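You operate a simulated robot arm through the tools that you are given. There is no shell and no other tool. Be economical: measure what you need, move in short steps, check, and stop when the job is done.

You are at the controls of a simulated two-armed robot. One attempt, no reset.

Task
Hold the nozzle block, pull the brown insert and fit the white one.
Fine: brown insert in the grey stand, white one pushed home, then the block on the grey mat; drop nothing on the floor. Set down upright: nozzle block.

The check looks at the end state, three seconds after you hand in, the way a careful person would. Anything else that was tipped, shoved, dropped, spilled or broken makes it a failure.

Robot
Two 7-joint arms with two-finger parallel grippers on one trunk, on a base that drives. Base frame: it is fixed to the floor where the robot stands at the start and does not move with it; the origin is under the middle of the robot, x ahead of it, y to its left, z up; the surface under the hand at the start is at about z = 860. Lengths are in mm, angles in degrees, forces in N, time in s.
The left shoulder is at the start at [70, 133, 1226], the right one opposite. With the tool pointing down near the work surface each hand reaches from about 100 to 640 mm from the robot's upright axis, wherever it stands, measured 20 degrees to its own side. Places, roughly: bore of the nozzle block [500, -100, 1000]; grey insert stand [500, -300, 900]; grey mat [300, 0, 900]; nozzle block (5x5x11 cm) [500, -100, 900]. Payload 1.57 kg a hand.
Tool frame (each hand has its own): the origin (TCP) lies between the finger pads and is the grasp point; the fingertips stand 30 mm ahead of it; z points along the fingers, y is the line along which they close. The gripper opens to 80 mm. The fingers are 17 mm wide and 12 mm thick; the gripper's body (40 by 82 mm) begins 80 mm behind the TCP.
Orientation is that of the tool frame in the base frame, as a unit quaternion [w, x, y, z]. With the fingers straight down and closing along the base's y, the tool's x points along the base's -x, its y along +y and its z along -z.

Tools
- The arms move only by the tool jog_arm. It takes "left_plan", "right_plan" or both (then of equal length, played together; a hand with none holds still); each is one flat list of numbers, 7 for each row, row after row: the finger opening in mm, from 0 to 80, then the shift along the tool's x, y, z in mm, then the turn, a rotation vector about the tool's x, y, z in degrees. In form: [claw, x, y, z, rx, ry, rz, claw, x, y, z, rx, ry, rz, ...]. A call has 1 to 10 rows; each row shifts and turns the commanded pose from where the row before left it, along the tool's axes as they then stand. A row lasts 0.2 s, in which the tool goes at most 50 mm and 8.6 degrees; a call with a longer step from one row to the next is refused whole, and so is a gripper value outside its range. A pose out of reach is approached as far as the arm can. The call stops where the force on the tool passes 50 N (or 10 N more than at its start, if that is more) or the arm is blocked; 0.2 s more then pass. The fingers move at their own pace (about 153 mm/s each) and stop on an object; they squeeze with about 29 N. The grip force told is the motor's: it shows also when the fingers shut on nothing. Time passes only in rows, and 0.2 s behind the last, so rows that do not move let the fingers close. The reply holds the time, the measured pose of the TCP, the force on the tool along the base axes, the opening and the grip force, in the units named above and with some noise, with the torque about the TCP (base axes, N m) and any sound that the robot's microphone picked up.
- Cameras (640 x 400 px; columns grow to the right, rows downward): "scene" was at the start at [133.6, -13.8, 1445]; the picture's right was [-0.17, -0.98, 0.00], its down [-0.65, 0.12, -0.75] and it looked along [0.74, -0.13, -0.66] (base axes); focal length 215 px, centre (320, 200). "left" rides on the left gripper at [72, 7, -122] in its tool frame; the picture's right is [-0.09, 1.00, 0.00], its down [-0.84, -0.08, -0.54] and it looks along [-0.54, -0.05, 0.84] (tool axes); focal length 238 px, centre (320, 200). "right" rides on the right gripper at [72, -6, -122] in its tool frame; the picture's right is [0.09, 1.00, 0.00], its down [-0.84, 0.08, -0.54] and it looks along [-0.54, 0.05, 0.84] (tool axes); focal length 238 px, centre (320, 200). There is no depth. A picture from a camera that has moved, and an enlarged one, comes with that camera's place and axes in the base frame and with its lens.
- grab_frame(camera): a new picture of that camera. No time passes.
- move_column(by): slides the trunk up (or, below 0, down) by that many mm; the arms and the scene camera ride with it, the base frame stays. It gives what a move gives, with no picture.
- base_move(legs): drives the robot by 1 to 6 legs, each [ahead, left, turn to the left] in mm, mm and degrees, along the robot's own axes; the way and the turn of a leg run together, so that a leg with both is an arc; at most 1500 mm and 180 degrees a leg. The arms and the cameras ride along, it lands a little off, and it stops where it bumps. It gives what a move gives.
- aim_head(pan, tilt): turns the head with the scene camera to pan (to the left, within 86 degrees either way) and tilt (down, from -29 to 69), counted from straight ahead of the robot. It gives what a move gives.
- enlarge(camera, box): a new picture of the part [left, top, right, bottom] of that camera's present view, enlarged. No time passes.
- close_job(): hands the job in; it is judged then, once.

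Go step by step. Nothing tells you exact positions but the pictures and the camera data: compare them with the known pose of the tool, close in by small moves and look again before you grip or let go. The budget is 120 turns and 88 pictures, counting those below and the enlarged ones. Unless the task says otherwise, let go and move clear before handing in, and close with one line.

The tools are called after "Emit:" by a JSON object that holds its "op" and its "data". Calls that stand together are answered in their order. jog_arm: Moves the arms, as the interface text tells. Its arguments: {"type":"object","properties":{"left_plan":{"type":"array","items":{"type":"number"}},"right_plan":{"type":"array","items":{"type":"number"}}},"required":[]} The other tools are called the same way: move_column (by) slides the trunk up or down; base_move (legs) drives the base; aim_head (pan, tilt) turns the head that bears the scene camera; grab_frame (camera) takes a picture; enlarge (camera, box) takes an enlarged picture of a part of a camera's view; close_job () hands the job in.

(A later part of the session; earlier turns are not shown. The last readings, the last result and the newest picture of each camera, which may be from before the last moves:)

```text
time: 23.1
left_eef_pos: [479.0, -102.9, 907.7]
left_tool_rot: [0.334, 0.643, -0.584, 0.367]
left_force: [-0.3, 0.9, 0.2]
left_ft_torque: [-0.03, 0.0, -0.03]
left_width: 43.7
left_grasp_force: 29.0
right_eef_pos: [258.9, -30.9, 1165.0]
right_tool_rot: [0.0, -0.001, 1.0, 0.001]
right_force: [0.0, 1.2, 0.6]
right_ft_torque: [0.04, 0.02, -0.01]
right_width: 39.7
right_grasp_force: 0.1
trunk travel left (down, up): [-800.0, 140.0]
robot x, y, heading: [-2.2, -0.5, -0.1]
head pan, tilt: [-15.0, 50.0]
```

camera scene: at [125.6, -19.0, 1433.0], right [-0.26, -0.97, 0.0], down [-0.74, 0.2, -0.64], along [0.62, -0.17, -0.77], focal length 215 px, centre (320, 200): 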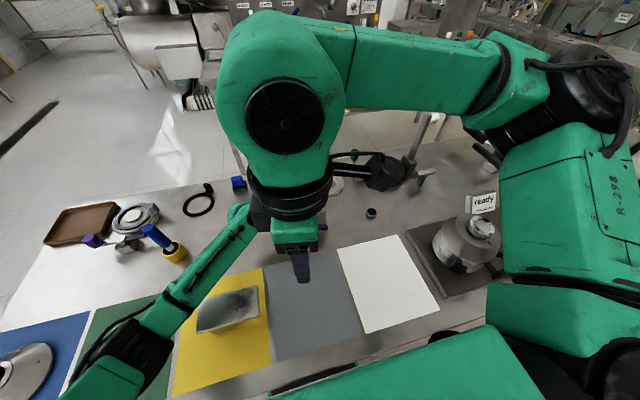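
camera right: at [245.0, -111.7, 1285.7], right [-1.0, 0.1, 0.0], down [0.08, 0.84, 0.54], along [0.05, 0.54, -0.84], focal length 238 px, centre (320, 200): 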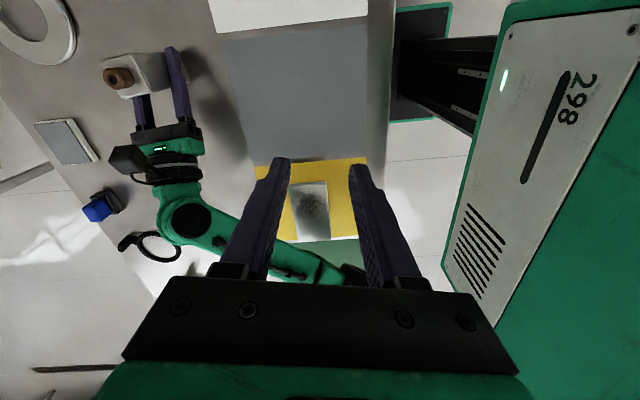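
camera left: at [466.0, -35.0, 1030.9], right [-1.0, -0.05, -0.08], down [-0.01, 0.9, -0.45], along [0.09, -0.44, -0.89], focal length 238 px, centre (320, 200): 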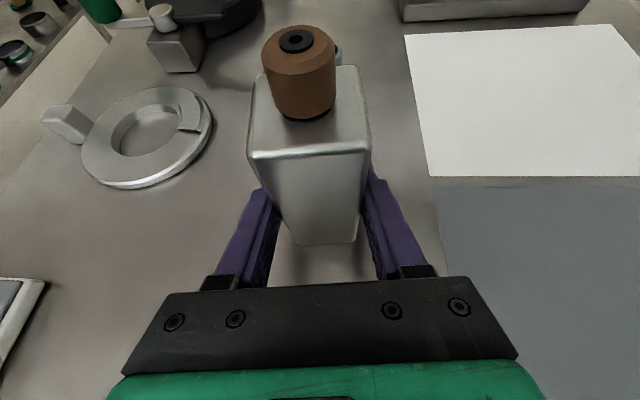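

Emit:
{"op": "jog_arm", "data": {"right_plan": [40, -36.7, -12.3, 4, 0, 0, 0, 40, -36.7, -12.3, 4, 0, 0, 0, 40, -36.7, -12.3, 4, 0, 0, 0, 40, -36.7, -12.3, 4, 0, 0, 0, 40, -36.7, -12.3, 4, 0, 0, 0, 40, -36.7, -12.3, 4, 0, 0, 0]}}

Emit:
{"op": "grab_frame", "data": {"camera": "right"}}

Emit:
{"op": "grab_frame", "data": {"camera": "left"}}

```text
time: 24.4
left_eef_pos: [479.1, -102.0, 907.1]
left_tool_rot: [0.334, 0.643, -0.583, 0.368]
left_force: [0.7, -0.2, 0.9]
left_ft_torque: [-0.05, -0.02, -0.03]
left_width: 43.9
left_grasp_force: 29.3
right_eef_pos: [476.7, -108.8, 1138.5]
right_tool_rot: [0.001, -0.003, 1.0, 0.002]
right_force: [0.4, 0.1, 0.2]
right_ft_torque: [0.0, 0.02, 0.01]
right_width: 39.9
right_grasp_force: 0.1
right hand out of reach, approached as far as the arm can: row 6
trunk travel left (down, up): [-800.0, 140.0]
robot x, y, heading: [-1.0, 2.6, -0.4]
head pan, tilt: [-15.0, 50.0]
```

```text
48 pictures are left
camera right: at [404.8, -116.5, 1260.8], right [-0.1, 1.0, 0.0], down [0.84, 0.08, 0.54], along [0.54, 0.05, -0.84], focal length 238 px, centre (320, 200)
```

right: 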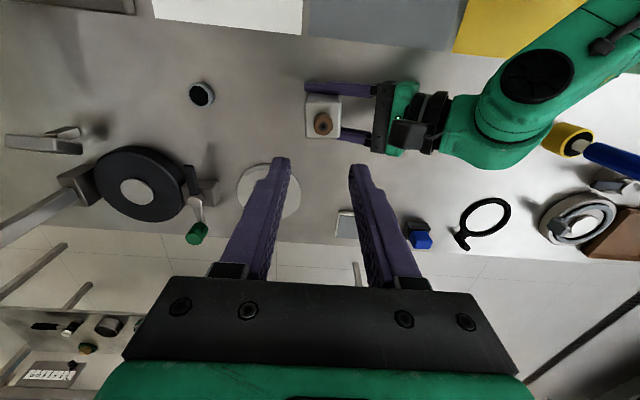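

```text
47 pictures are left
camera left: at [467.2, -35.3, 1030.9], right [-1.0, -0.05, -0.08], down [-0.01, 0.9, -0.45], along [0.09, -0.44, -0.89], focal length 238 px, centre (320, 200)
```

left: 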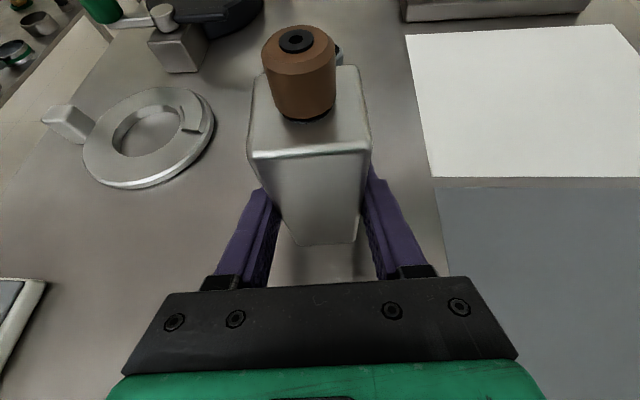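

The insert is at about [477.5, -106.5]; the right hand is right over it. I descend to just above the block's top.

Emit:
{"op": "jog_arm", "data": {"right_plan": [40, -0.5, 1.2, 33, 0, 0, 0, 40, -0.5, 1.2, 33, 0, 0, 0, 40, 0, 0, 34, 0, 0, 0, 40, 0, 0, 20, 0, 0, 0]}}

Emit:
{"op": "grab_frame", "data": {"camera": "left"}}

Emit:
{"op": "grab_frame", "data": {"camera": "right"}}

```text
time: 25.4
left_eef_pos: [479.1, -102.5, 907.9]
left_tool_rot: [0.334, 0.643, -0.583, 0.367]
left_force: [-0.4, -0.2, 0.7]
left_ft_torque: [-0.04, 0.04, 0.04]
left_width: 44.1
left_grasp_force: 28.7
right_eef_pos: [470.5, -111.5, 1022.6]
right_tool_rot: [0.001, -0.003, 1.0, 0.001]
right_force: [0.1, 0.1, -0.7]
right_ft_torque: [0.03, 0.01, 0.01]
right_width: 39.9
right_grasp_force: 0.2
right hand out of reach, approached as far as the arm can: row 3, 4
trunk travel left (down, up): [-800.0, 140.0]
robot x, y, heading: [-1.2, 1.8, 0.1]
head pan, tilt: [-15.0, 50.0]
```

```text
46 pictures are left
camera left: at [466.3, -34.9, 1030.9], right [-1.0, -0.05, -0.08], down [-0.01, 0.9, -0.45], along [0.09, -0.44, -0.89], focal length 238 px, centre (320, 200)
```

left: 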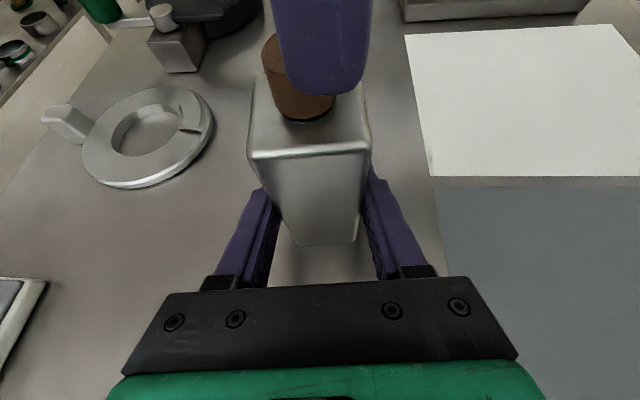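

```text
45 pictures are left
camera right: at [397.7, -119.2, 1143.9], right [-0.1, 1.0, 0.0], down [0.84, 0.08, 0.54], along [0.54, 0.05, -0.84], focal length 238 px, centre (320, 200)
```

right: 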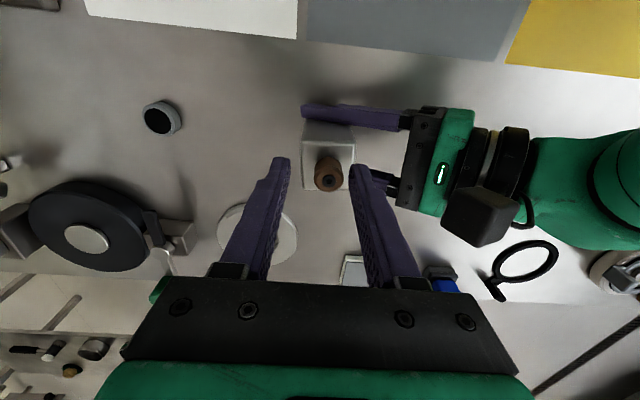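

The right arm reports a limit near here, probably due to an odd elbow posture after the detour. I look.

Emit:
{"op": "grab_frame", "data": {"camera": "scene"}}

```text
44 pictures are left
camera scene: at [125.7, -19.1, 1433.0], right [-0.26, -0.97, 0.0], down [-0.74, 0.2, -0.64], along [0.62, -0.17, -0.77], focal length 215 px, centre (320, 200)
```

scene: 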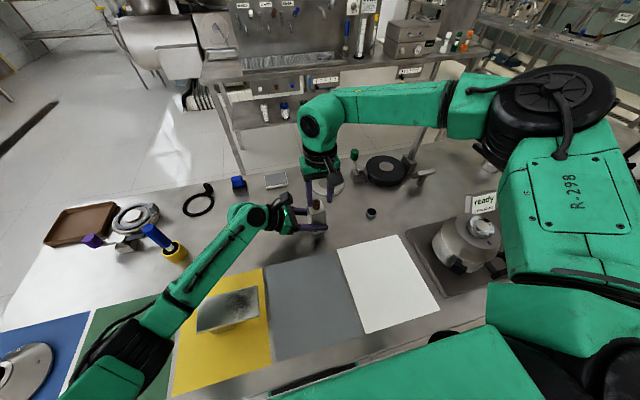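

Positive roll should relieve the wrist. I rise a little and roll the right hand +25°.

Emit:
{"op": "jog_arm", "data": {"right_plan": [40, 0, 0, -30, 0, 0, 0, 40, 0, 0, 0, 0, 0, 8.4, 40, 0, 0, 0, 0, 0, 8.4, 40, 0, 0, 0, 0, 0, 8.4, 40, 0, 0, 0, 0, 0, 0]}}

```text
time: 26.6
left_eef_pos: [478.5, -101.7, 908.2]
left_tool_rot: [0.334, 0.643, -0.584, 0.367]
left_force: [-0.3, 0.4, -0.1]
left_ft_torque: [-0.02, 0.03, 0.0]
left_width: 43.7
left_grasp_force: 29.1
right_eef_pos: [470.5, -111.5, 1052.1]
right_tool_rot: [0.0, 0.217, 0.976, 0.0]
right_force: [0.1, -0.9, 0.4]
right_ft_torque: [0.04, -0.03, -0.01]
right_width: 40.0
right_grasp_force: 0.1
trunk travel left (down, up): [-800.0, 140.0]
robot x, y, heading: [-0.5, 1.6, 0.1]
head pan, tilt: [-15.0, 50.0]
```

Emit:
{"op": "jog_arm", "data": {"right_plan": [40, -4.7, 7.7, 0, 0, 0, 0, 40, 0, 0, 20, 0, 0, 0, 40, 0, 0, 15, 0, 0, 0, 40, 0, 0, 0, 0, 0, 0]}}

Emit:
{"op": "grab_frame", "data": {"camera": "right"}}

Emit:
{"op": "grab_frame", "data": {"camera": "left"}}

```text
time: 27.6
left_eef_pos: [478.5, -102.2, 908.4]
left_tool_rot: [0.333, 0.644, -0.582, 0.368]
left_force: [4.1, -1.6, -3.6]
left_ft_torque: [-0.33, 0.04, 0.1]
left_width: 43.8
left_grasp_force: 29.1
right_eef_pos: [471.6, -113.6, 1021.3]
right_tool_rot: [0.001, 0.215, 0.977, 0.003]
right_force: [-0.7, 0.9, 11.3]
right_ft_torque: [0.21, -0.03, 0.01]
right_width: 40.1
right_grasp_force: 0.0
right hand out of reach, approached as far as the arm can: row 2, 3
trunk travel left (down, up): [-800.0, 140.0]
robot x, y, heading: [0.4, -0.8, -0.1]
head pan, tilt: [-15.0, 50.0]
```

```text
43 pictures are left
camera right: at [402.4, -89.8, 1142.7], right [0.34, 0.94, 0.0], down [0.79, -0.28, 0.54], along [0.51, -0.18, -0.84], focal length 238 px, centre (320, 200)
```

right: 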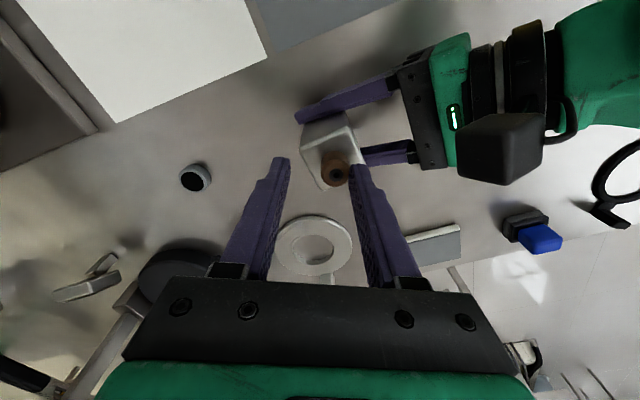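

```text
42 pictures are left
camera left: at [466.0, -34.9, 1031.0], right [-1.0, -0.05, -0.08], down [-0.01, 0.9, -0.45], along [0.09, -0.44, -0.89], focal length 238 px, centre (320, 200)
```

left: 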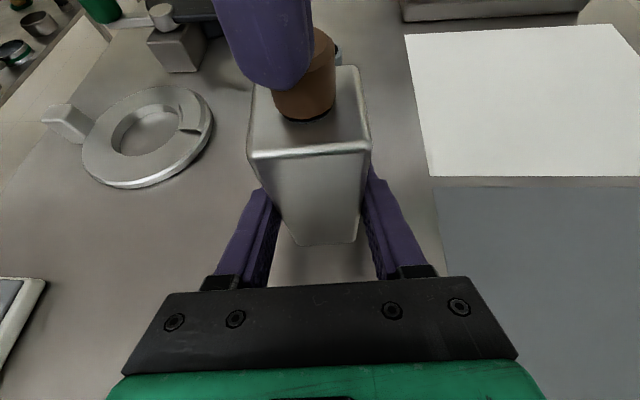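

Reach is limited in pure vertical pose. I rise, undo the roll and lean the hand back 20° toward the robot (pads stay parallel to the insert's axis), which shortens the reach.

Emit:
{"op": "jog_arm", "data": {"right_plan": [40, 0, 0, -40, 0, 0, 0, 40, 0, 0, 0, 0, 0, -8.4, 40, 0, 0, 0, 0, 0, -8.4, 40, 0, 0, 0, 0, 0, -8.4, 40, 0, 0, 0, 0, -7, 0, 40, 0, 0, 0, 0, -7, 0, 40, 0, 0, 0, 0, -6, 0]}}

Emit:
{"op": "grab_frame", "data": {"camera": "left"}}

```text
time: 29.2
left_eef_pos: [478.4, -102.6, 907.5]
left_tool_rot: [0.334, 0.643, -0.584, 0.367]
left_force: [-0.7, 0.1, 0.7]
left_ft_torque: [-0.05, 0.06, -0.01]
left_width: 43.8
left_grasp_force: 28.7
right_eef_pos: [469.9, -113.6, 1061.1]
right_tool_rot: [0.174, -0.002, 0.985, 0.001]
right_force: [0.6, -0.4, -0.6]
right_ft_torque: [0.0, -0.02, 0.01]
right_width: 40.1
right_grasp_force: 0.2
trunk travel left (down, up): [-800.0, 140.0]
robot x, y, heading: [-0.5, -1.7, 0.0]
head pan, tilt: [-15.0, 50.0]
```

```text
41 pictures are left
camera left: at [465.7, -34.7, 1031.0], right [-1.0, -0.05, -0.08], down [-0.01, 0.9, -0.45], along [0.09, -0.44, -0.89], focal length 238 px, centre (320, 200)
```

left: 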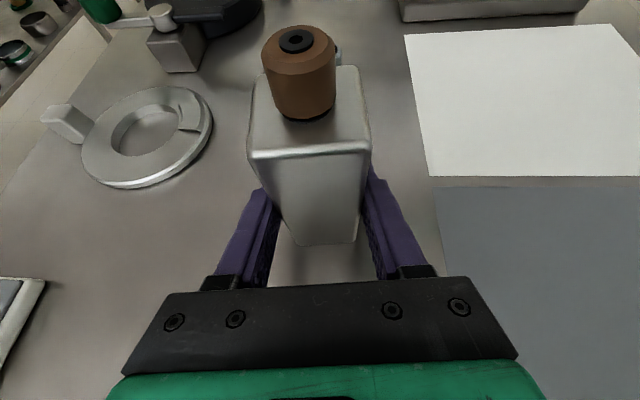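

Emit:
{"op": "jog_arm", "data": {"right_plan": [40, 0, 7, 0, 0, 0, 0, 40, 6.2, 0, 18, 0, 0, 0, 40, 0, 0, 0, 0, 0, 0]}}

Emit:
{"op": "enlarge", "data": {"camera": "right", "box": [220, 100, 420, 225]}}

Emit:
{"op": "grab_frame", "data": {"camera": "left"}}

```text
time: 30.1
left_eef_pos: [480.0, -101.7, 907.5]
left_tool_rot: [0.334, 0.642, -0.584, 0.367]
left_force: [0.6, -1.2, 0.4]
left_ft_torque: [-0.05, 0.02, 0.01]
left_width: 43.4
left_grasp_force: 28.8
right_eef_pos: [471.9, -106.6, 1041.6]
right_tool_rot: [0.174, -0.002, 0.985, 0.001]
right_force: [-1.4, -0.3, -0.3]
right_ft_torque: [0.03, -0.02, 0.02]
right_width: 40.0
right_grasp_force: 0.1
trunk travel left (down, up): [-800.0, 140.0]
robot x, y, heading: [0.1, -0.9, -0.1]
head pan, tilt: [-15.0, 50.0]
```

```text
3.20 times, centred on (320, 162) of right
camera zoom: at [361.7, -114.0, 1130.8], right [-0.09, 1.0, -0.03], down [0.6, 0.08, 0.8], along [0.79, 0.05, -0.6], focal length 763 px, centre (320, 320)
```

zoom: 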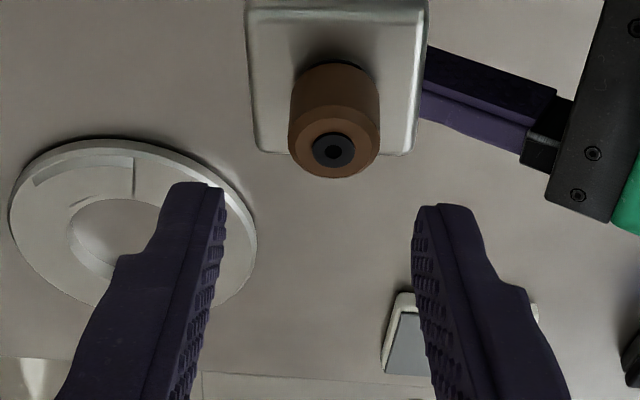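

```text
39 pictures are left
camera left: at [466.2, -34.9, 1030.9], right [-1.0, -0.05, -0.08], down [-0.01, 0.9, -0.45], along [0.09, -0.44, -0.89], focal length 238 px, centre (320, 200)
```

left: 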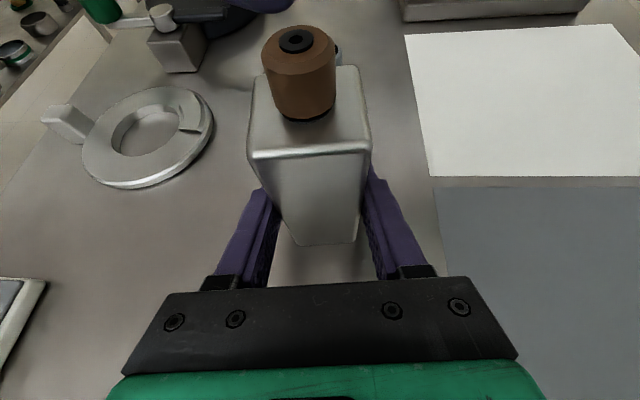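

Emit:
{"op": "jog_arm", "data": {"right_plan": [40, 6.4, 0.6, 17.4, 0, 0, 0, 40, 6.3, 0, 17.4, 0, 0, 0, 40, 0, 0, 0, 0, 0, 0]}}

Emit:
{"op": "grab_frame", "data": {"camera": "left"}}

Emit:
{"op": "enlarge", "data": {"camera": "right", "box": [220, 100, 420, 225]}}

```text
time: 30.9
left_eef_pos: [478.5, -102.8, 907.6]
left_tool_rot: [0.334, 0.643, -0.584, 0.366]
left_force: [-0.1, -0.7, 0.7]
left_ft_torque: [-0.04, 0.05, 0.05]
left_width: 43.7
left_grasp_force: 29.7
right_eef_pos: [471.3, -107.3, 1002.5]
right_tool_rot: [0.174, -0.002, 0.985, 0.001]
right_force: [0.2, 0.4, 1.0]
right_ft_torque: [-0.01, -0.02, 0.02]
right_width: 39.9
right_grasp_force: 0.0
trunk travel left (down, up): [-800.0, 140.0]
robot x, y, heading: [1.8, -0.6, -0.0]
head pan, tilt: [-15.0, 50.0]
```

```text
38 pictures are left
camera left: at [466.2, -35.0, 1030.9], right [-1.0, -0.05, -0.08], down [-0.01, 0.9, -0.45], along [0.09, -0.44, -0.89], focal length 238 px, centre (320, 200)
```

left: 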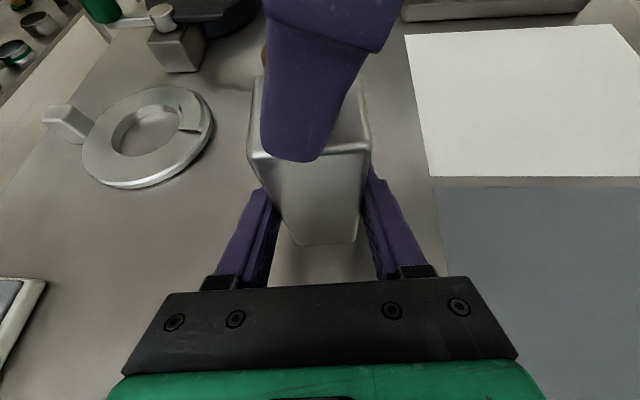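

```text
3.20 times, centred on (320, 162) of right
camera zoom: at [362.0, -113.5, 1093.2], right [-0.09, 1.0, -0.03], down [0.6, 0.08, 0.8], along [0.79, 0.05, -0.6], focal length 763 px, centre (320, 320)
```

zoom: 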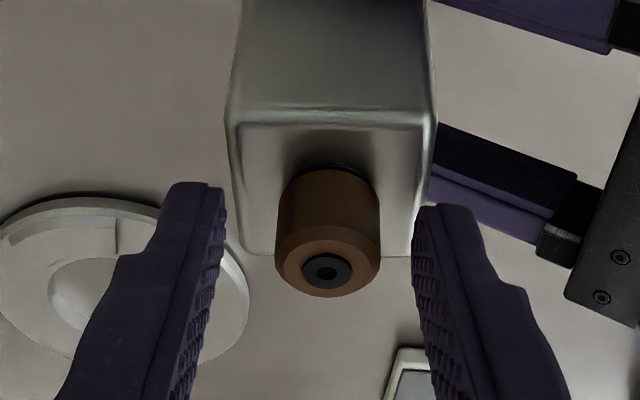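

Fingers straddle the insert properly. I close on it, then pull straight up.

Emit:
{"op": "jog_arm", "data": {"right_plan": [15, 0, 0, 0, 0, 0, 0, 10, 0, 0, 0, 0, 0, 0, 10, 0, 0, 0, 0, 0, 0]}}

Emit:
{"op": "enlarge", "data": {"camera": "right", "box": [220, 100, 420, 225]}}

```text
time: 31.6
left_eef_pos: [478.7, -102.6, 908.6]
left_tool_rot: [0.335, 0.642, -0.584, 0.366]
left_force: [2.9, -12.0, -0.7]
left_ft_torque: [0.66, 0.12, -0.01]
left_width: 43.7
left_grasp_force: 29.3
right_eef_pos: [472.1, -106.1, 1002.9]
right_tool_rot: [0.174, -0.002, 0.985, 0.003]
right_force: [-3.0, 12.3, 0.5]
right_ft_torque: [0.47, 0.12, 0.09]
right_width: 20.2
right_grasp_force: 28.9
trunk travel left (down, up): [-800.0, 140.0]
robot x, y, heading: [-0.6, 2.6, 0.0]
head pan, tilt: [-15.0, 50.0]
```

```text
3.20 times, centred on (320, 162) of right
camera zoom: at [361.9, -112.9, 1093.5], right [-0.09, 1.0, -0.03], down [0.6, 0.08, 0.8], along [0.79, 0.06, -0.61], focal length 763 px, centre (320, 320)
```

zoom: 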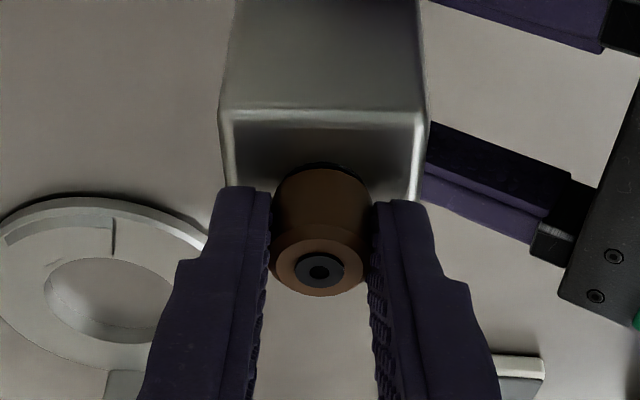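

Emit:
{"op": "jog_arm", "data": {"right_plan": [10, 0, 1.5, 0, 0, 0, 0, 10, -1.7, 0, -4.7, 0, 0, 0, 10, -3.4, 0, -9.4, 0, 0, 0, 10, -3.4, 0, -9.4, 0, 0, 0]}}

Emit:
{"op": "enlarge", "data": {"camera": "right", "box": [220, 100, 420, 225]}}

```text
time: 32.6
left_eef_pos: [480.8, -100.1, 907.1]
left_tool_rot: [0.333, 0.643, -0.584, 0.367]
left_force: [0.0, 0.1, 1.6]
left_ft_torque: [-0.06, 0.05, 0.02]
left_width: 43.3
left_grasp_force: 28.7
right_eef_pos: [471.6, -105.2, 1027.4]
right_tool_rot: [0.175, -0.002, 0.985, 0.0]
right_force: [1.0, -0.1, -0.7]
right_ft_torque: [-0.01, 0.0, 0.0]
right_width: 20.2
right_grasp_force: 29.4
trunk travel left (down, up): [-800.0, 140.0]
robot x, y, heading: [0.4, 0.9, 0.1]
head pan, tilt: [-15.0, 50.0]
```

```text
3.20 times, centred on (320, 162) of right
camera zoom: at [361.5, -112.6, 1118.5], right [-0.09, 1.0, -0.03], down [0.6, 0.08, 0.8], along [0.79, 0.05, -0.61], focal length 763 px, centre (320, 320)
```

zoom: 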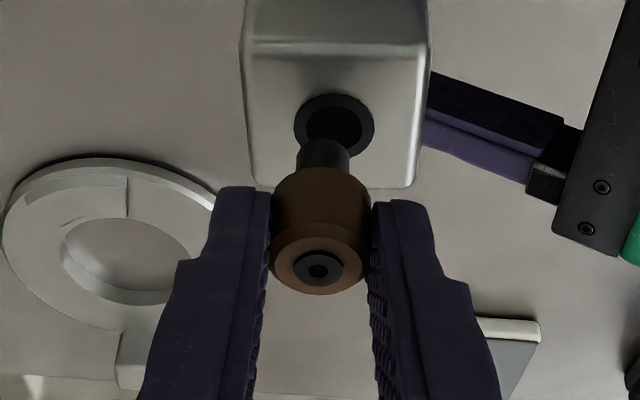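

The brown insert came out cleanly with its dark stem. I raise it and carry it over to the stand.

Emit:
{"op": "jog_arm", "data": {"right_plan": [10, -13.7, 0, -37.6, 0, 0, 0, 10, -6.8, -30, -18.8, 0, 0, 0, 10, 0, -45, 0, 0, 0, 0, 10, 0, -45, 0, 0, 0, 0, 10, 0, -45, 0, 0, 0, 0, 10, 0, -10, 0, 0, 0, 0]}}

Emit:
{"op": "grab_frame", "data": {"camera": "right"}}

Emit:
{"op": "enlarge", "data": {"camera": "scene", "box": [290, 150, 410, 225]}}

```text
time: 34.0
left_eef_pos: [479.0, -102.9, 906.7]
left_tool_rot: [0.334, 0.642, -0.584, 0.367]
left_force: [0.2, -1.1, 0.2]
left_ft_torque: [-0.14, 0.03, 0.0]
left_width: 43.6
left_grasp_force: 30.0
right_eef_pos: [471.8, -279.5, 1087.4]
right_tool_rot: [0.174, -0.003, 0.985, 0.0]
right_force: [0.0, 0.3, -0.7]
right_ft_torque: [0.01, -0.02, 0.01]
right_width: 20.3
right_grasp_force: 29.0
trunk travel left (down, up): [-800.0, 140.0]
robot x, y, heading: [-2.0, -1.6, 0.1]
head pan, tilt: [-15.0, 50.0]
```

```text
34 pictures are left
camera right: at [362.8, -287.1, 1177.8], right [-0.09, 1.0, -0.03], down [0.6, 0.08, 0.8], along [0.79, 0.05, -0.61], focal length 238 px, centre (320, 200)
```

right: 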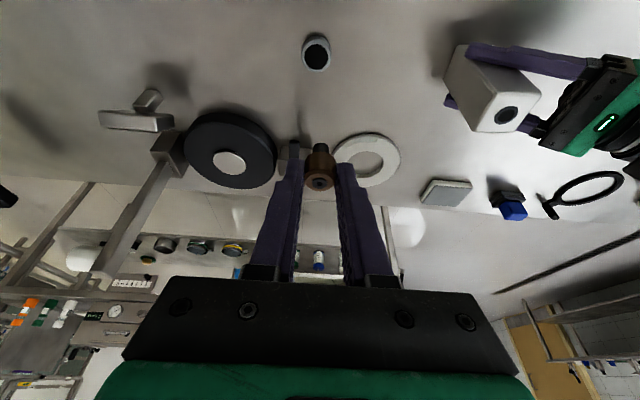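

```text
5.33 times, centred on (350, 188) of scene
camera zoom: at [125.5, -19.2, 1433.0], right [-0.26, -0.97, 0.0], down [-0.74, 0.2, -0.64], along [0.62, -0.17, -0.77], focal length 1148 px, centre (160, 267)
```

zoom: 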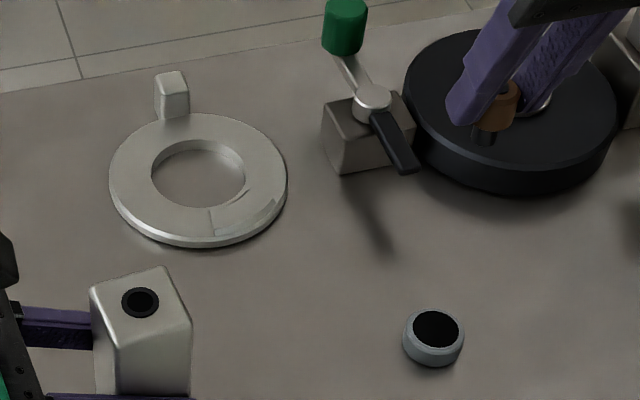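

The stand's opening is near [479, -291, 876]. I lower toward it and look again before insertion.

Emit:
{"op": "jog_arm", "data": {"right_plan": [10, 0, -11.5, 0, 0, 0, 0, 10, 11.5, 0, 31.5, 0, 0, 0, 10, 11.5, 0, 31.5, 0, 0, 0, 10, 11.5, 0, 31.5, 0, 0, 0, 10, 11.5, 0, 31.5, 0, 0, 0]}}

Emit:
{"op": "enlarge", "data": {"camera": "right", "box": [220, 60, 420, 225]}}

Emit:
{"op": "enlarge", "data": {"camera": "scene", "box": [330, 170, 410, 220]}}

```text
time: 35.2
left_eef_pos: [479.2, -101.9, 907.3]
left_tool_rot: [0.335, 0.642, -0.584, 0.366]
left_force: [-0.1, -0.8, 1.0]
left_ft_torque: [-0.1, 0.03, 0.06]
left_width: 43.9
left_grasp_force: 28.9
right_eef_pos: [471.8, -291.7, 952.1]
right_tool_rot: [0.173, -0.003, 0.985, 0.001]
right_force: [-0.4, 0.6, -0.8]
right_ft_torque: [0.01, -0.03, -0.02]
right_width: 20.5
right_grasp_force: 28.8
trunk travel left (down, up): [-800.0, 140.0]
robot x, y, heading: [-1.1, -1.3, -0.0]
head pan, tilt: [-15.0, 50.0]
```

```text
2.42 times, centred on (320, 142) of right
camera zoom: at [362.2, -298.8, 1043.8], right [-0.09, 1.0, -0.03], down [0.6, 0.08, 0.8], along [0.79, 0.05, -0.6], focal length 578 px, centre (320, 339)
```

zoom: 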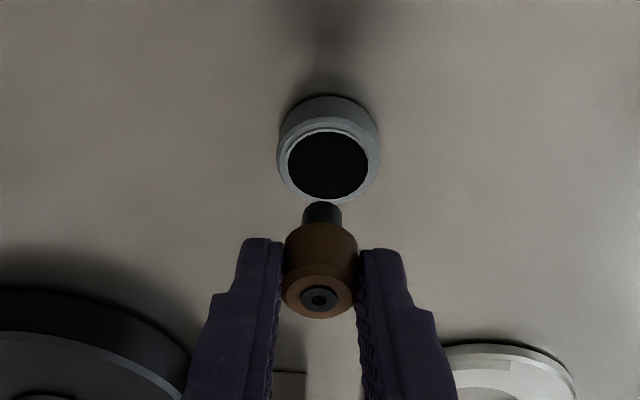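

```text
8.00 times, centred on (370, 195) of scene
camera zoom: at [125.9, -19.2, 1433.0], right [-0.26, -0.97, 0.0], down [-0.74, 0.2, -0.64], along [0.62, -0.17, -0.77], focal length 1722 px, centre (-80, 240)
```

zoom: 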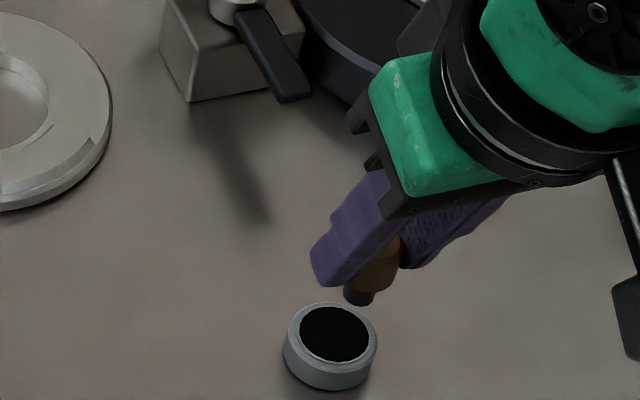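

Nearly centred; I correct by (+1.5, +1.2) mm and lower into the cup, watching the force.

Emit:
{"op": "jog_arm", "data": {"right_plan": [10, -1.4, 1.2, 0.5, 0, 0, 0, 10, 5.1, 0, 14.1, 0, 0, 0, 10, 5.1, 0, 14.1, 0, 0, 0, 10, 2.8, 0, 7.6, 0, 0, 0]}}

Emit:
{"op": "enlarge", "data": {"camera": "right", "box": [220, 60, 420, 225]}}

```text
time: 36.2
left_eef_pos: [475.6, -101.1, 907.9]
left_tool_rot: [0.334, 0.642, -0.584, 0.368]
left_force: [-0.4, -0.5, 0.6]
left_ft_torque: [0.0, -0.01, 0.01]
left_width: 43.8
left_grasp_force: 28.9
right_eef_pos: [474.2, -290.1, 920.4]
right_tool_rot: [0.179, -0.003, 0.984, 0.001]
right_force: [2.4, -3.0, 19.0]
right_ft_torque: [-0.12, -0.23, -0.1]
right_width: 20.4
right_grasp_force: 29.5
trunk travel left (down, up): [-800.0, 140.0]
robot x, y, heading: [0.9, 0.6, 0.1]
head pan, tilt: [-15.0, 50.0]
```

```text
2.42 times, centred on (320, 142) of right
camera zoom: at [362.8, -296.7, 1009.2], right [-0.09, 1.0, -0.03], down [0.59, 0.08, 0.8], along [0.8, 0.05, -0.6], focal length 578 px, centre (320, 339)
```

zoom: 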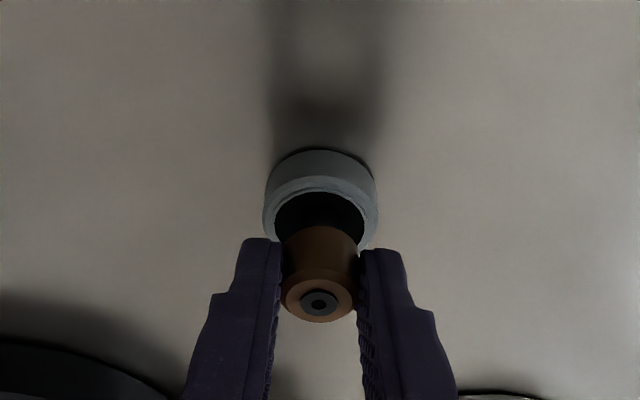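

Contact at about 19 N. I look closely whether the stem is seated or riding an edge.

Emit:
{"op": "enlarge", "data": {"camera": "right", "box": [290, 110, 350, 148]}}

Emit:
{"op": "enlarge", "data": {"camera": "scene", "box": [355, 195, 395, 220]}}

```text
10.53 times, centred on (320, 129) of right
camera zoom: at [362.8, -296.7, 1009.2], right [-0.09, 1.0, -0.03], down [0.59, 0.08, 0.8], along [0.8, 0.05, -0.6], focal length 2509 px, centre (320, 947)
```

zoom: 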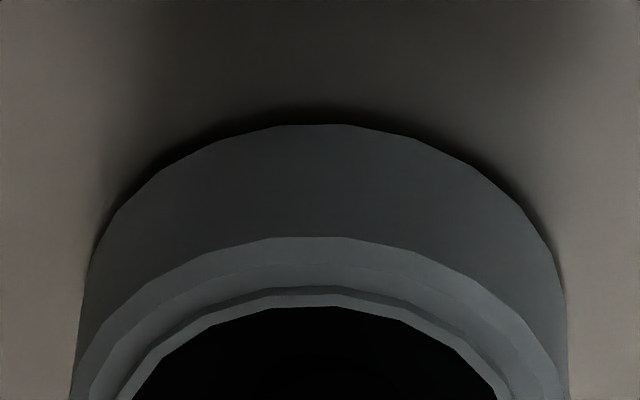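

```text
16.00 times, centred on (375, 208) of scene
camera zoom: at [122.0, -17.9, 1433.8], right [-0.26, -0.97, 0.0], down [-0.74, 0.2, -0.64], along [0.62, -0.17, -0.76], focal length 3444 px, centre (-560, 80)
```

zoom: 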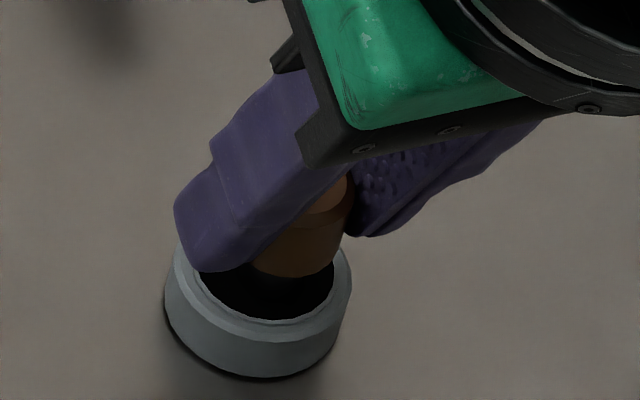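

The stem seems to rest on the black surface rather than down in a bore. I keep light pressure and shift a little to find the bore.

Emit:
{"op": "jog_arm", "data": {"right_plan": [10, -1.9, 0, 0.7, 0, 0, 0, 10, 0, 0, 0, 0, 0, 0]}}

Emit:
{"op": "jog_arm", "data": {"right_plan": [10, 0, 2, 0, 0, 0, 0, 10, 0, 0, 0, 0, 0, 0]}}

```text
time: 36.9
left_eef_pos: [477.8, -102.4, 906.6]
left_tool_rot: [0.333, 0.643, -0.584, 0.368]
left_force: [0.4, -0.1, 0.1]
left_ft_torque: [0.02, 0.03, 0.02]
left_width: 43.7
left_grasp_force: 29.1
right_eef_pos: [473.3, -289.3, 917.8]
right_tool_rot: [0.174, -0.003, 0.985, 0.0]
right_force: [-0.5, -2.1, 16.1]
right_ft_torque: [-0.09, -0.09, -0.04]
right_width: 20.1
right_grasp_force: 28.7
trunk travel left (down, up): [-800.0, 140.0]
robot x, y, heading: [-0.6, -1.7, -0.0]
head pan, tilt: [-15.0, 50.0]
```

```text
time: 37.5
left_eef_pos: [476.7, -101.0, 909.1]
left_tool_rot: [0.334, 0.642, -0.584, 0.368]
left_force: [1.0, -0.3, 0.0]
left_ft_torque: [0.0, -0.01, -0.03]
left_width: 43.7
left_grasp_force: 29.2
right_eef_pos: [473.1, -288.9, 917.5]
right_tool_rot: [0.175, -0.003, 0.985, 0.001]
right_force: [1.1, -6.5, 17.2]
right_ft_torque: [-0.26, -0.13, -0.04]
right_width: 20.3
right_grasp_force: 28.7
trunk travel left (down, up): [-800.0, 140.0]
robot x, y, heading: [2.6, -2.4, 0.2]
head pan, tilt: [-15.0, 50.0]
```

Emit:
{"op": "jog_arm", "data": {"right_plan": [10, 0, -2.5, 0, 0, 0, 0, 10, 0, -1.5, 0, 0, 0, 0, 10, 0, 0, 0, 0, 0, 0]}}

Emit:
{"op": "enlarge", "data": {"camera": "right", "box": [270, 120, 370, 200]}}

```text
time: 38.2
left_eef_pos: [479.0, -100.4, 907.3]
left_tool_rot: [0.334, 0.642, -0.584, 0.368]
left_force: [0.4, -0.5, -0.4]
left_ft_torque: [0.0, 0.0, 0.02]
left_width: 43.6
left_grasp_force: 29.2
right_eef_pos: [476.4, -290.1, 918.4]
right_tool_rot: [0.175, -0.003, 0.985, 0.001]
right_force: [4.5, 5.4, 7.0]
right_ft_torque: [0.19, -0.08, 0.07]
right_width: 20.4
right_grasp_force: 28.9
trunk travel left (down, up): [-800.0, 140.0]
robot x, y, heading: [0.4, 2.1, -0.2]
head pan, tilt: [-15.0, 50.0]
```

```text
5.00 times, centred on (320, 160) of right
camera zoom: at [365.9, -297.4, 1007.3], right [-0.09, 1.0, -0.03], down [0.6, 0.08, 0.8], along [0.8, 0.05, -0.6], focal length 1192 px, centre (320, 400)
```

zoom: 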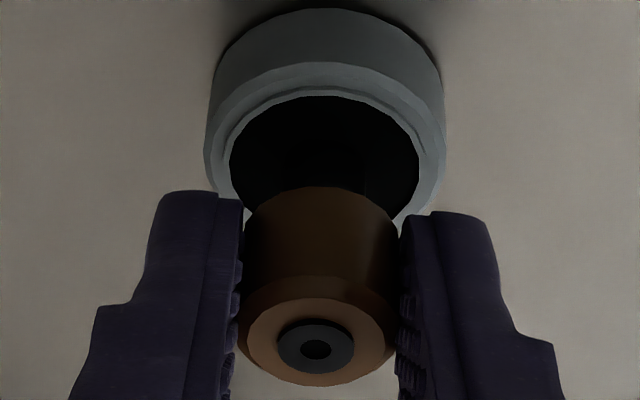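

Lateral motion is constrained both ways, so the stem is in a bore. I recentre and press further down.

Emit:
{"op": "jog_arm", "data": {"right_plan": [10, 1.5, 1.8, -0.5, 0, 0, 0, 10, 1.7, 0, 4.7, 0, 0, 0, 10, 1.7, 0, 4.7, 0, 0, 0, 10, 0, 0, 0, 0, 0, 0]}}

Emit:
{"op": "enlarge", "data": {"camera": "right", "box": [270, 120, 370, 200]}}

```text
time: 39.2
left_eef_pos: [479.7, -102.8, 908.7]
left_tool_rot: [0.334, 0.643, -0.583, 0.368]
left_force: [-2.0, 0.5, 7.7]
left_ft_torque: [0.18, -0.04, 0.0]
left_width: 43.7
left_grasp_force: 29.4
right_eef_pos: [475.9, -289.1, 905.2]
right_tool_rot: [0.174, -0.003, 0.985, 0.0]
right_force: [13.4, -1.1, -0.1]
right_ft_torque: [-0.04, -0.47, -0.04]
right_width: 20.2
right_grasp_force: 29.2
trunk travel left (down, up): [-800.0, 140.0]
robot x, y, heading: [-3.4, -0.7, 0.0]
head pan, tilt: [-15.0, 50.0]
```

```text
5.00 times, centred on (320, 160) of right
camera zoom: at [366.1, -297.2, 996.1], right [-0.09, 1.0, -0.03], down [0.6, 0.08, 0.8], along [0.79, 0.05, -0.61], focal length 1192 px, centre (320, 400)
```

zoom: 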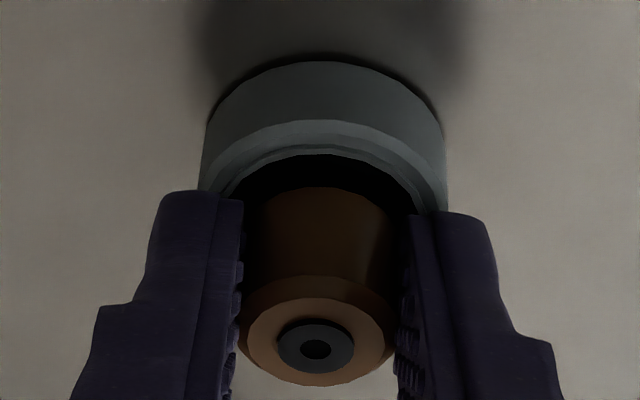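

It dropped in: the head now sits down in the cup. I ease off sideways, rise a touch, and open gently.

Emit:
{"op": "jog_arm", "data": {"right_plan": [10, -3, 0, 1, 0, 0, 0, 10, -1.0, 0, -2.8, 0, 0, 0, 24, 0, 0, 0, 0, 0, 0, 30, 0, 0, 0, 0, 0, 0]}}

Emit:
{"op": "enlarge", "data": {"camera": "right", "box": [270, 120, 370, 200]}}

```text
time: 40.2
left_eef_pos: [478.6, -101.5, 906.8]
left_tool_rot: [0.335, 0.642, -0.584, 0.367]
left_force: [1.4, 0.8, 2.2]
left_ft_torque: [-0.12, 0.03, -0.01]
left_width: 43.9
left_grasp_force: 29.3
right_eef_pos: [476.1, -290.4, 909.8]
right_tool_rot: [0.173, -0.002, 0.985, 0.001]
right_force: [-0.4, 0.2, 0.8]
right_ft_torque: [-0.02, -0.02, -0.01]
right_width: 30.0
right_grasp_force: 0.0
trunk travel left (down, up): [-800.0, 140.0]
robot x, y, heading: [-0.0, 3.5, 0.1]
head pan, tilt: [-15.0, 50.0]
```

```text
5.00 times, centred on (320, 160) of right
camera zoom: at [366.4, -297.3, 999.2], right [-0.09, 1.0, -0.03], down [0.6, 0.08, 0.8], along [0.79, 0.05, -0.61], focal length 1192 px, centre (320, 400)
```

zoom: 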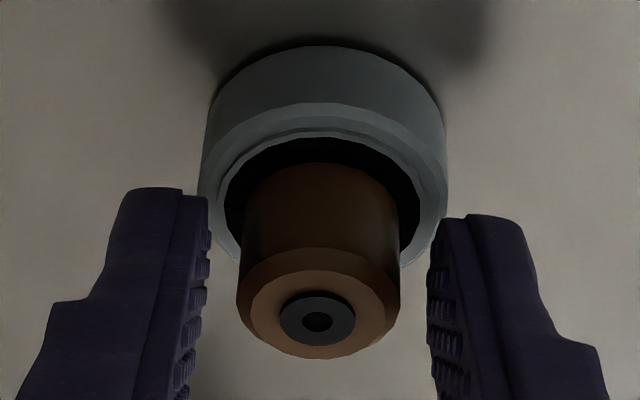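

The brown insert sits upright in the grey stand. Now I lift the right hand away, and release the block with the left hand and back it out.

Emit:
{"op": "jog_arm", "data": {"right_plan": [40, -5, 0, -14, 0, 0, 0, 40, -10, 0, -28, 0, 0, 0, 40, -10, 0, -28, 0, 0, 0, 40, -10, 0, -28, 0, 0, 0, 40, -10, 0, -28, 0, 0, 0, 40, -10, 0, -28, 0, 0, 0, 40, -10, 0, -28, 0, 0, 0, 40, -10, 0, -28, 0, 0, 0]}}

Emit:
{"op": "jog_arm", "data": {"left_plan": [50, 0, 0, 0, 0, 0, 0, 80, 0, 0, 0, 0, 0, 0, 80, 0, 0, 0, 0, 0, 0, 80, 0, 0, -35, 0, 0, 0, 80, 0, 0, -40, 0, 0, 0, 80, 0, 0, -35, 0, 0, 0]}}

Emit:
{"op": "jog_arm", "data": {"left_plan": [80, 11.9, 7.2, -38.9, 0, 0, 0, 80, 11.9, 7.2, -38.9, 0, 0, 0, 80, 11.9, 7.2, -38.9, 0, 0, 0, 80, 11.9, 7.2, -38.9, 0, 0, 0, 80, 11.9, 7.2, -38.9, 0, 0, 0, 80, 11.9, 7.2, -38.9, 0, 0, 0]}}

Emit:
{"op": "grab_frame", "data": {"camera": "scene"}}

```text
time: 42.0
left_eef_pos: [478.9, -101.9, 907.7]
left_tool_rot: [0.333, 0.643, -0.584, 0.367]
left_force: [-1.3, -0.1, -0.1]
left_ft_torque: [-0.03, 0.05, -0.07]
left_width: 43.8
left_grasp_force: 28.8
right_eef_pos: [474.6, -289.7, 1131.7]
right_tool_rot: [0.174, -0.002, 0.985, 0.001]
right_force: [-0.4, -0.4, -0.2]
right_ft_torque: [-0.01, -0.02, -0.02]
right_width: 40.1
right_grasp_force: 0.0
trunk travel left (down, up): [-800.0, 140.0]
robot x, y, heading: [-3.6, 4.7, -0.0]
head pan, tilt: [-15.0, 50.0]
```

```text
time: 43.5
left_eef_pos: [468.7, -6.1, 963.2]
left_tool_rot: [0.333, 0.643, -0.583, 0.368]
left_force: [0.6, -0.2, -0.3]
left_ft_torque: [0.01, 0.06, -0.02]
left_width: 80.0
left_grasp_force: 0.0
right_eef_pos: [475.6, -290.5, 1131.7]
right_tool_rot: [0.173, -0.003, 0.985, 0.001]
right_force: [0.2, -0.4, 0.7]
right_ft_torque: [0.04, 0.0, 0.02]
right_width: 39.9
right_grasp_force: 0.1
trunk travel left (down, up): [-800.0, 140.0]
robot x, y, heading: [1.1, 2.7, -0.2]
head pan, tilt: [-15.0, 50.0]
```

```text
time: 44.9
left_eef_pos: [408.0, 153.7, 1143.6]
left_tool_rot: [0.335, 0.642, -0.584, 0.368]
left_force: [0.0, 0.2, 0.2]
left_ft_torque: [0.0, 0.0, 0.03]
left_width: 80.2
left_grasp_force: 0.1
right_eef_pos: [475.5, -290.5, 1132.7]
right_tool_rot: [0.174, -0.002, 0.985, 0.001]
right_force: [-0.3, -0.5, -0.4]
right_ft_torque: [0.05, 0.02, -0.03]
right_width: 39.7
right_grasp_force: 0.0
trunk travel left (down, up): [-800.0, 140.0]
robot x, y, heading: [-0.7, -2.8, -0.1]
head pan, tilt: [-15.0, 50.0]
```

```text
24 pictures are left
camera scene: at [124.3, -18.5, 1433.1], right [-0.26, -0.97, 0.0], down [-0.74, 0.2, -0.64], along [0.62, -0.17, -0.77], focal length 215 px, centre (320, 200)
```

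scene: 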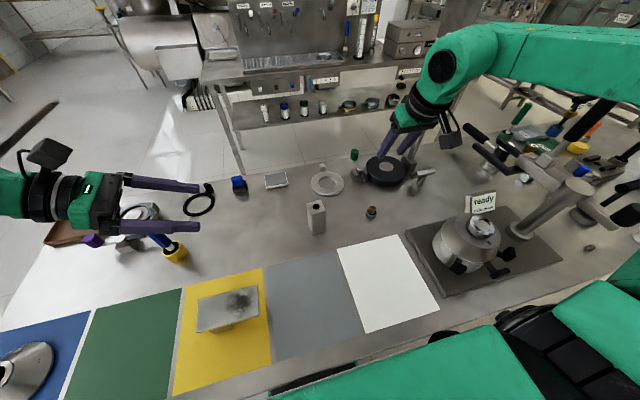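

Block is standing, brown insert is in the stand. I raise the right hand and the trunk to clear the press lever, then drive right.

Emit:
{"op": "jog_arm", "data": {"right_plan": [40, 18, 0, -38, 0, 0, 0, 40, 18, 0, -38, 0, 0, 0]}}

Emit:
{"op": "move_column", "data": {"by": 140}}

Emit:
{"op": "base_move", "data": {"legs": [[0, -710, 0]]}}

Emit:
{"op": "aim_head", "data": {"pan": -30, "tilt": 50}}

Emit:
{"op": "grab_frame", "data": {"camera": "scene"}}

Emit:
{"op": "grab_frame", "data": {"camera": "right"}}

```text
time: 45.5
left_eef_pos: [408.2, 153.6, 1143.5]
left_tool_rot: [0.332, 0.643, -0.584, 0.368]
left_force: [0.0, 0.0, -0.3]
left_ft_torque: [0.0, 0.02, 0.01]
left_width: 80.1
left_grasp_force: 0.1
right_eef_pos: [413.5, -288.6, 1192.1]
right_tool_rot: [0.175, -0.003, 0.985, 0.001]
right_force: [0.3, 0.5, 1.0]
right_ft_torque: [0.0, 0.0, -0.01]
right_width: 39.8
right_grasp_force: 0.1
trunk travel left (down, up): [-800.0, 140.0]
robot x, y, heading: [3.7, 1.7, -0.2]
head pan, tilt: [-15.0, 50.0]
```

```text
time: 47.1
left_eef_pos: [410.5, 152.8, 1281.8]
left_tool_rot: [0.333, 0.643, -0.584, 0.367]
left_force: [0.6, -0.6, 0.5]
left_ft_torque: [0.0, 0.0, 0.0]
left_width: 80.0
left_grasp_force: 0.1
right_eef_pos: [415.1, -290.5, 1330.8]
right_tool_rot: [0.174, -0.003, 0.985, 0.002]
right_force: [0.4, -0.4, -0.4]
right_ft_torque: [0.0, 0.01, -0.03]
right_width: 40.1
right_grasp_force: 0.1
trunk travel left (down, up): [-940.0, 0.0]
robot x, y, heading: [2.4, -2.2, 0.1]
head pan, tilt: [-15.0, 50.0]
```

```text
time: 51.0
left_eef_pos: [412.5, -546.9, 1283.0]
left_tool_rot: [0.332, 0.645, -0.58, 0.37]
left_force: [0.4, 0.9, -0.2]
left_ft_torque: [0.02, -0.03, -0.05]
left_width: 80.0
left_grasp_force: 0.0
right_eef_pos: [421.0, -990.1, 1332.0]
right_tool_rot: [0.173, -0.007, 0.985, 0.001]
right_force: [0.0, -0.9, 0.8]
right_ft_torque: [-0.01, 0.03, 0.03]
right_width: 40.1
right_grasp_force: 0.0
trunk travel left (down, up): [-940.0, 0.0]
robot x, y, heading: [-0.8, -703.3, 0.4]
head pan, tilt: [-15.0, 50.0]
```

```text
time: 51.8
left_eef_pos: [411.3, -548.8, 1282.0]
left_tool_rot: [0.332, 0.645, -0.581, 0.369]
left_force: [0.0, -0.7, 0.5]
left_ft_torque: [-0.02, 0.0, 0.03]
left_width: 80.1
left_grasp_force: 0.1
right_eef_pos: [419.4, -991.0, 1331.1]
right_tool_rot: [0.174, -0.007, 0.985, 0.002]
right_force: [-0.1, 1.2, -0.2]
right_ft_torque: [-0.02, -0.03, 0.0]
right_width: 40.0
right_grasp_force: 0.1
trunk travel left (down, up): [-940.0, 0.0]
robot x, y, heading: [5.8, -705.1, 0.3]
head pan, tilt: [-30.0, 50.0]
```

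```text
23 pictures are left
camera scene: at [120.7, -741.1, 1573.0], right [-0.49, -0.87, 0.0], down [-0.67, 0.38, -0.64], along [0.56, -0.32, -0.77], focal length 215 px, centre (320, 200)
```

scene: 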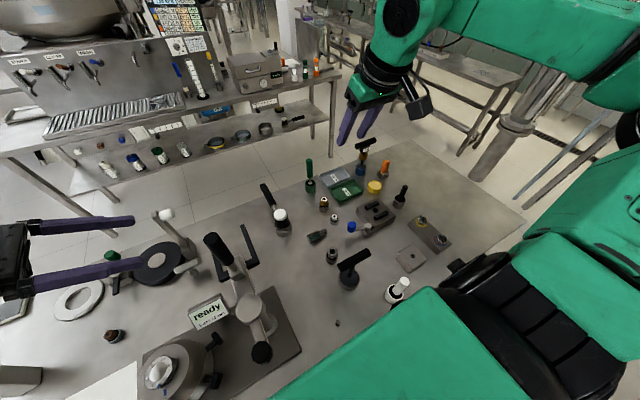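

```text
22 pictures are left
camera right: at [310.9, -999.4, 1421.0], right [-0.1, 0.99, -0.03], down [0.6, 0.08, 0.8], along [0.79, 0.06, -0.61], focal length 238 px, centre (320, 200)
```

right: 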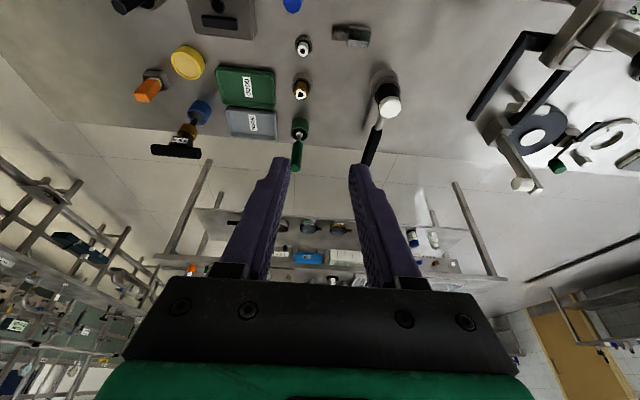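

Emit:
{"op": "enlarge", "data": {"camera": "scene", "box": [290, 190, 410, 265]}}

Emit:
{"op": "enlarge", "data": {"camera": "right", "box": [240, 0, 400, 100]}}

```text
5.33 times, centred on (350, 228) of scene
camera zoom: at [120.7, -741.1, 1573.0], right [-0.49, -0.87, 0.0], down [-0.67, 0.38, -0.64], along [0.56, -0.32, -0.77], focal length 1148 px, centre (160, 53)
```

zoom: 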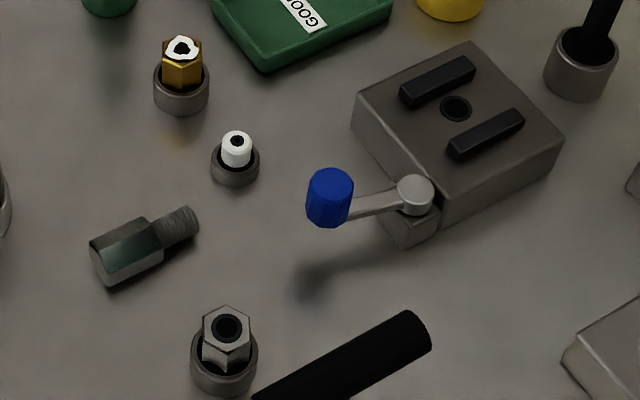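

```text
4.00 times, centred on (320, 50) of right
camera zoom: at [310.9, -999.4, 1421.0], right [-0.1, 0.99, -0.03], down [0.6, 0.08, 0.8], along [0.79, 0.06, -0.61], focal length 953 px, centre (320, 800)
```

zoom: 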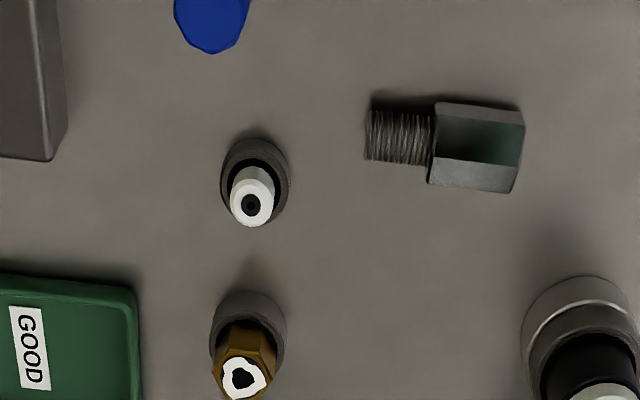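

The white insert is at about [511, -1029], top z ≈ 898. I lower the trunk and bring the right hand above it.

Emit:
{"op": "move_column", "data": {"by": -140}}

Emit:
{"op": "jog_arm", "data": {"right_plan": [40, -2.7, -7.6, 41.8, 0, 0, 0, 40, -2.7, -7.6, 41.8, 0, 0, 0, 40, -2.7, -7.6, 41.8, 0, 0, 0, 40, -2.7, -7.6, 41.8, 0, 0, 0, 40, -2.7, -7.6, 41.8, 0, 0, 0]}}

Emit:
{"op": "enlarge", "data": {"camera": "right", "box": [220, 60, 420, 185]}}

```text
time: 53.4
left_eef_pos: [411.5, -548.4, 1142.5]
left_tool_rot: [0.332, 0.645, -0.581, 0.369]
left_force: [0.1, -0.3, 1.1]
left_ft_torque: [0.0, 0.03, 0.01]
left_width: 80.1
left_grasp_force: 0.1
right_eef_pos: [420.1, -989.9, 1191.0]
right_tool_rot: [0.174, -0.006, 0.985, 0.002]
right_force: [0.2, 0.0, -0.3]
right_ft_torque: [-0.04, -0.01, 0.0]
right_width: 40.0
right_grasp_force: 0.0
trunk travel left (down, up): [-800.0, 140.0]
robot x, y, heading: [2.2, -707.0, 0.6]
head pan, tilt: [-30.0, 50.0]
```

```text
time: 54.6
left_eef_pos: [414.7, -549.3, 1141.8]
left_tool_rot: [0.333, 0.645, -0.581, 0.367]
left_force: [0.8, -0.2, 0.3]
left_ft_torque: [-0.02, 0.0, 0.02]
left_width: 79.9
left_grasp_force: 0.1
right_eef_pos: [506.9, -1028.3, 998.1]
right_tool_rot: [0.173, -0.006, 0.985, 0.001]
right_force: [-1.1, 0.4, -0.4]
right_ft_torque: [0.0, 0.02, -0.01]
right_width: 39.7
right_grasp_force: 0.1
trunk travel left (down, up): [-800.0, 140.0]
robot x, y, heading: [0.7, -705.6, 0.7]
head pan, tilt: [-30.0, 50.0]
```

```text
3.20 times, centred on (320, 122) of right
camera zoom: at [397.1, -1036.5, 1088.2], right [-0.1, 0.99, -0.03], down [0.6, 0.08, 0.8], along [0.79, 0.06, -0.61], focal length 763 px, centre (320, 448)
```

zoom: 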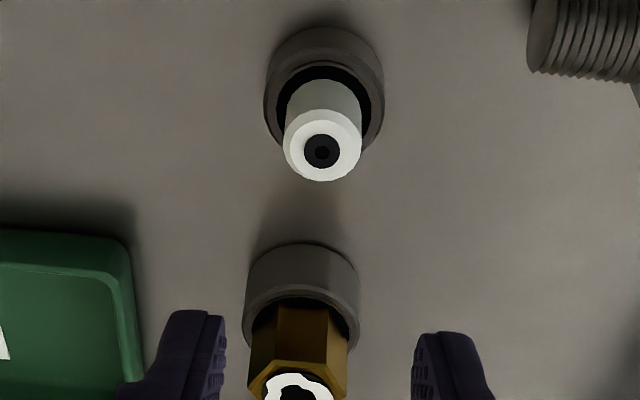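

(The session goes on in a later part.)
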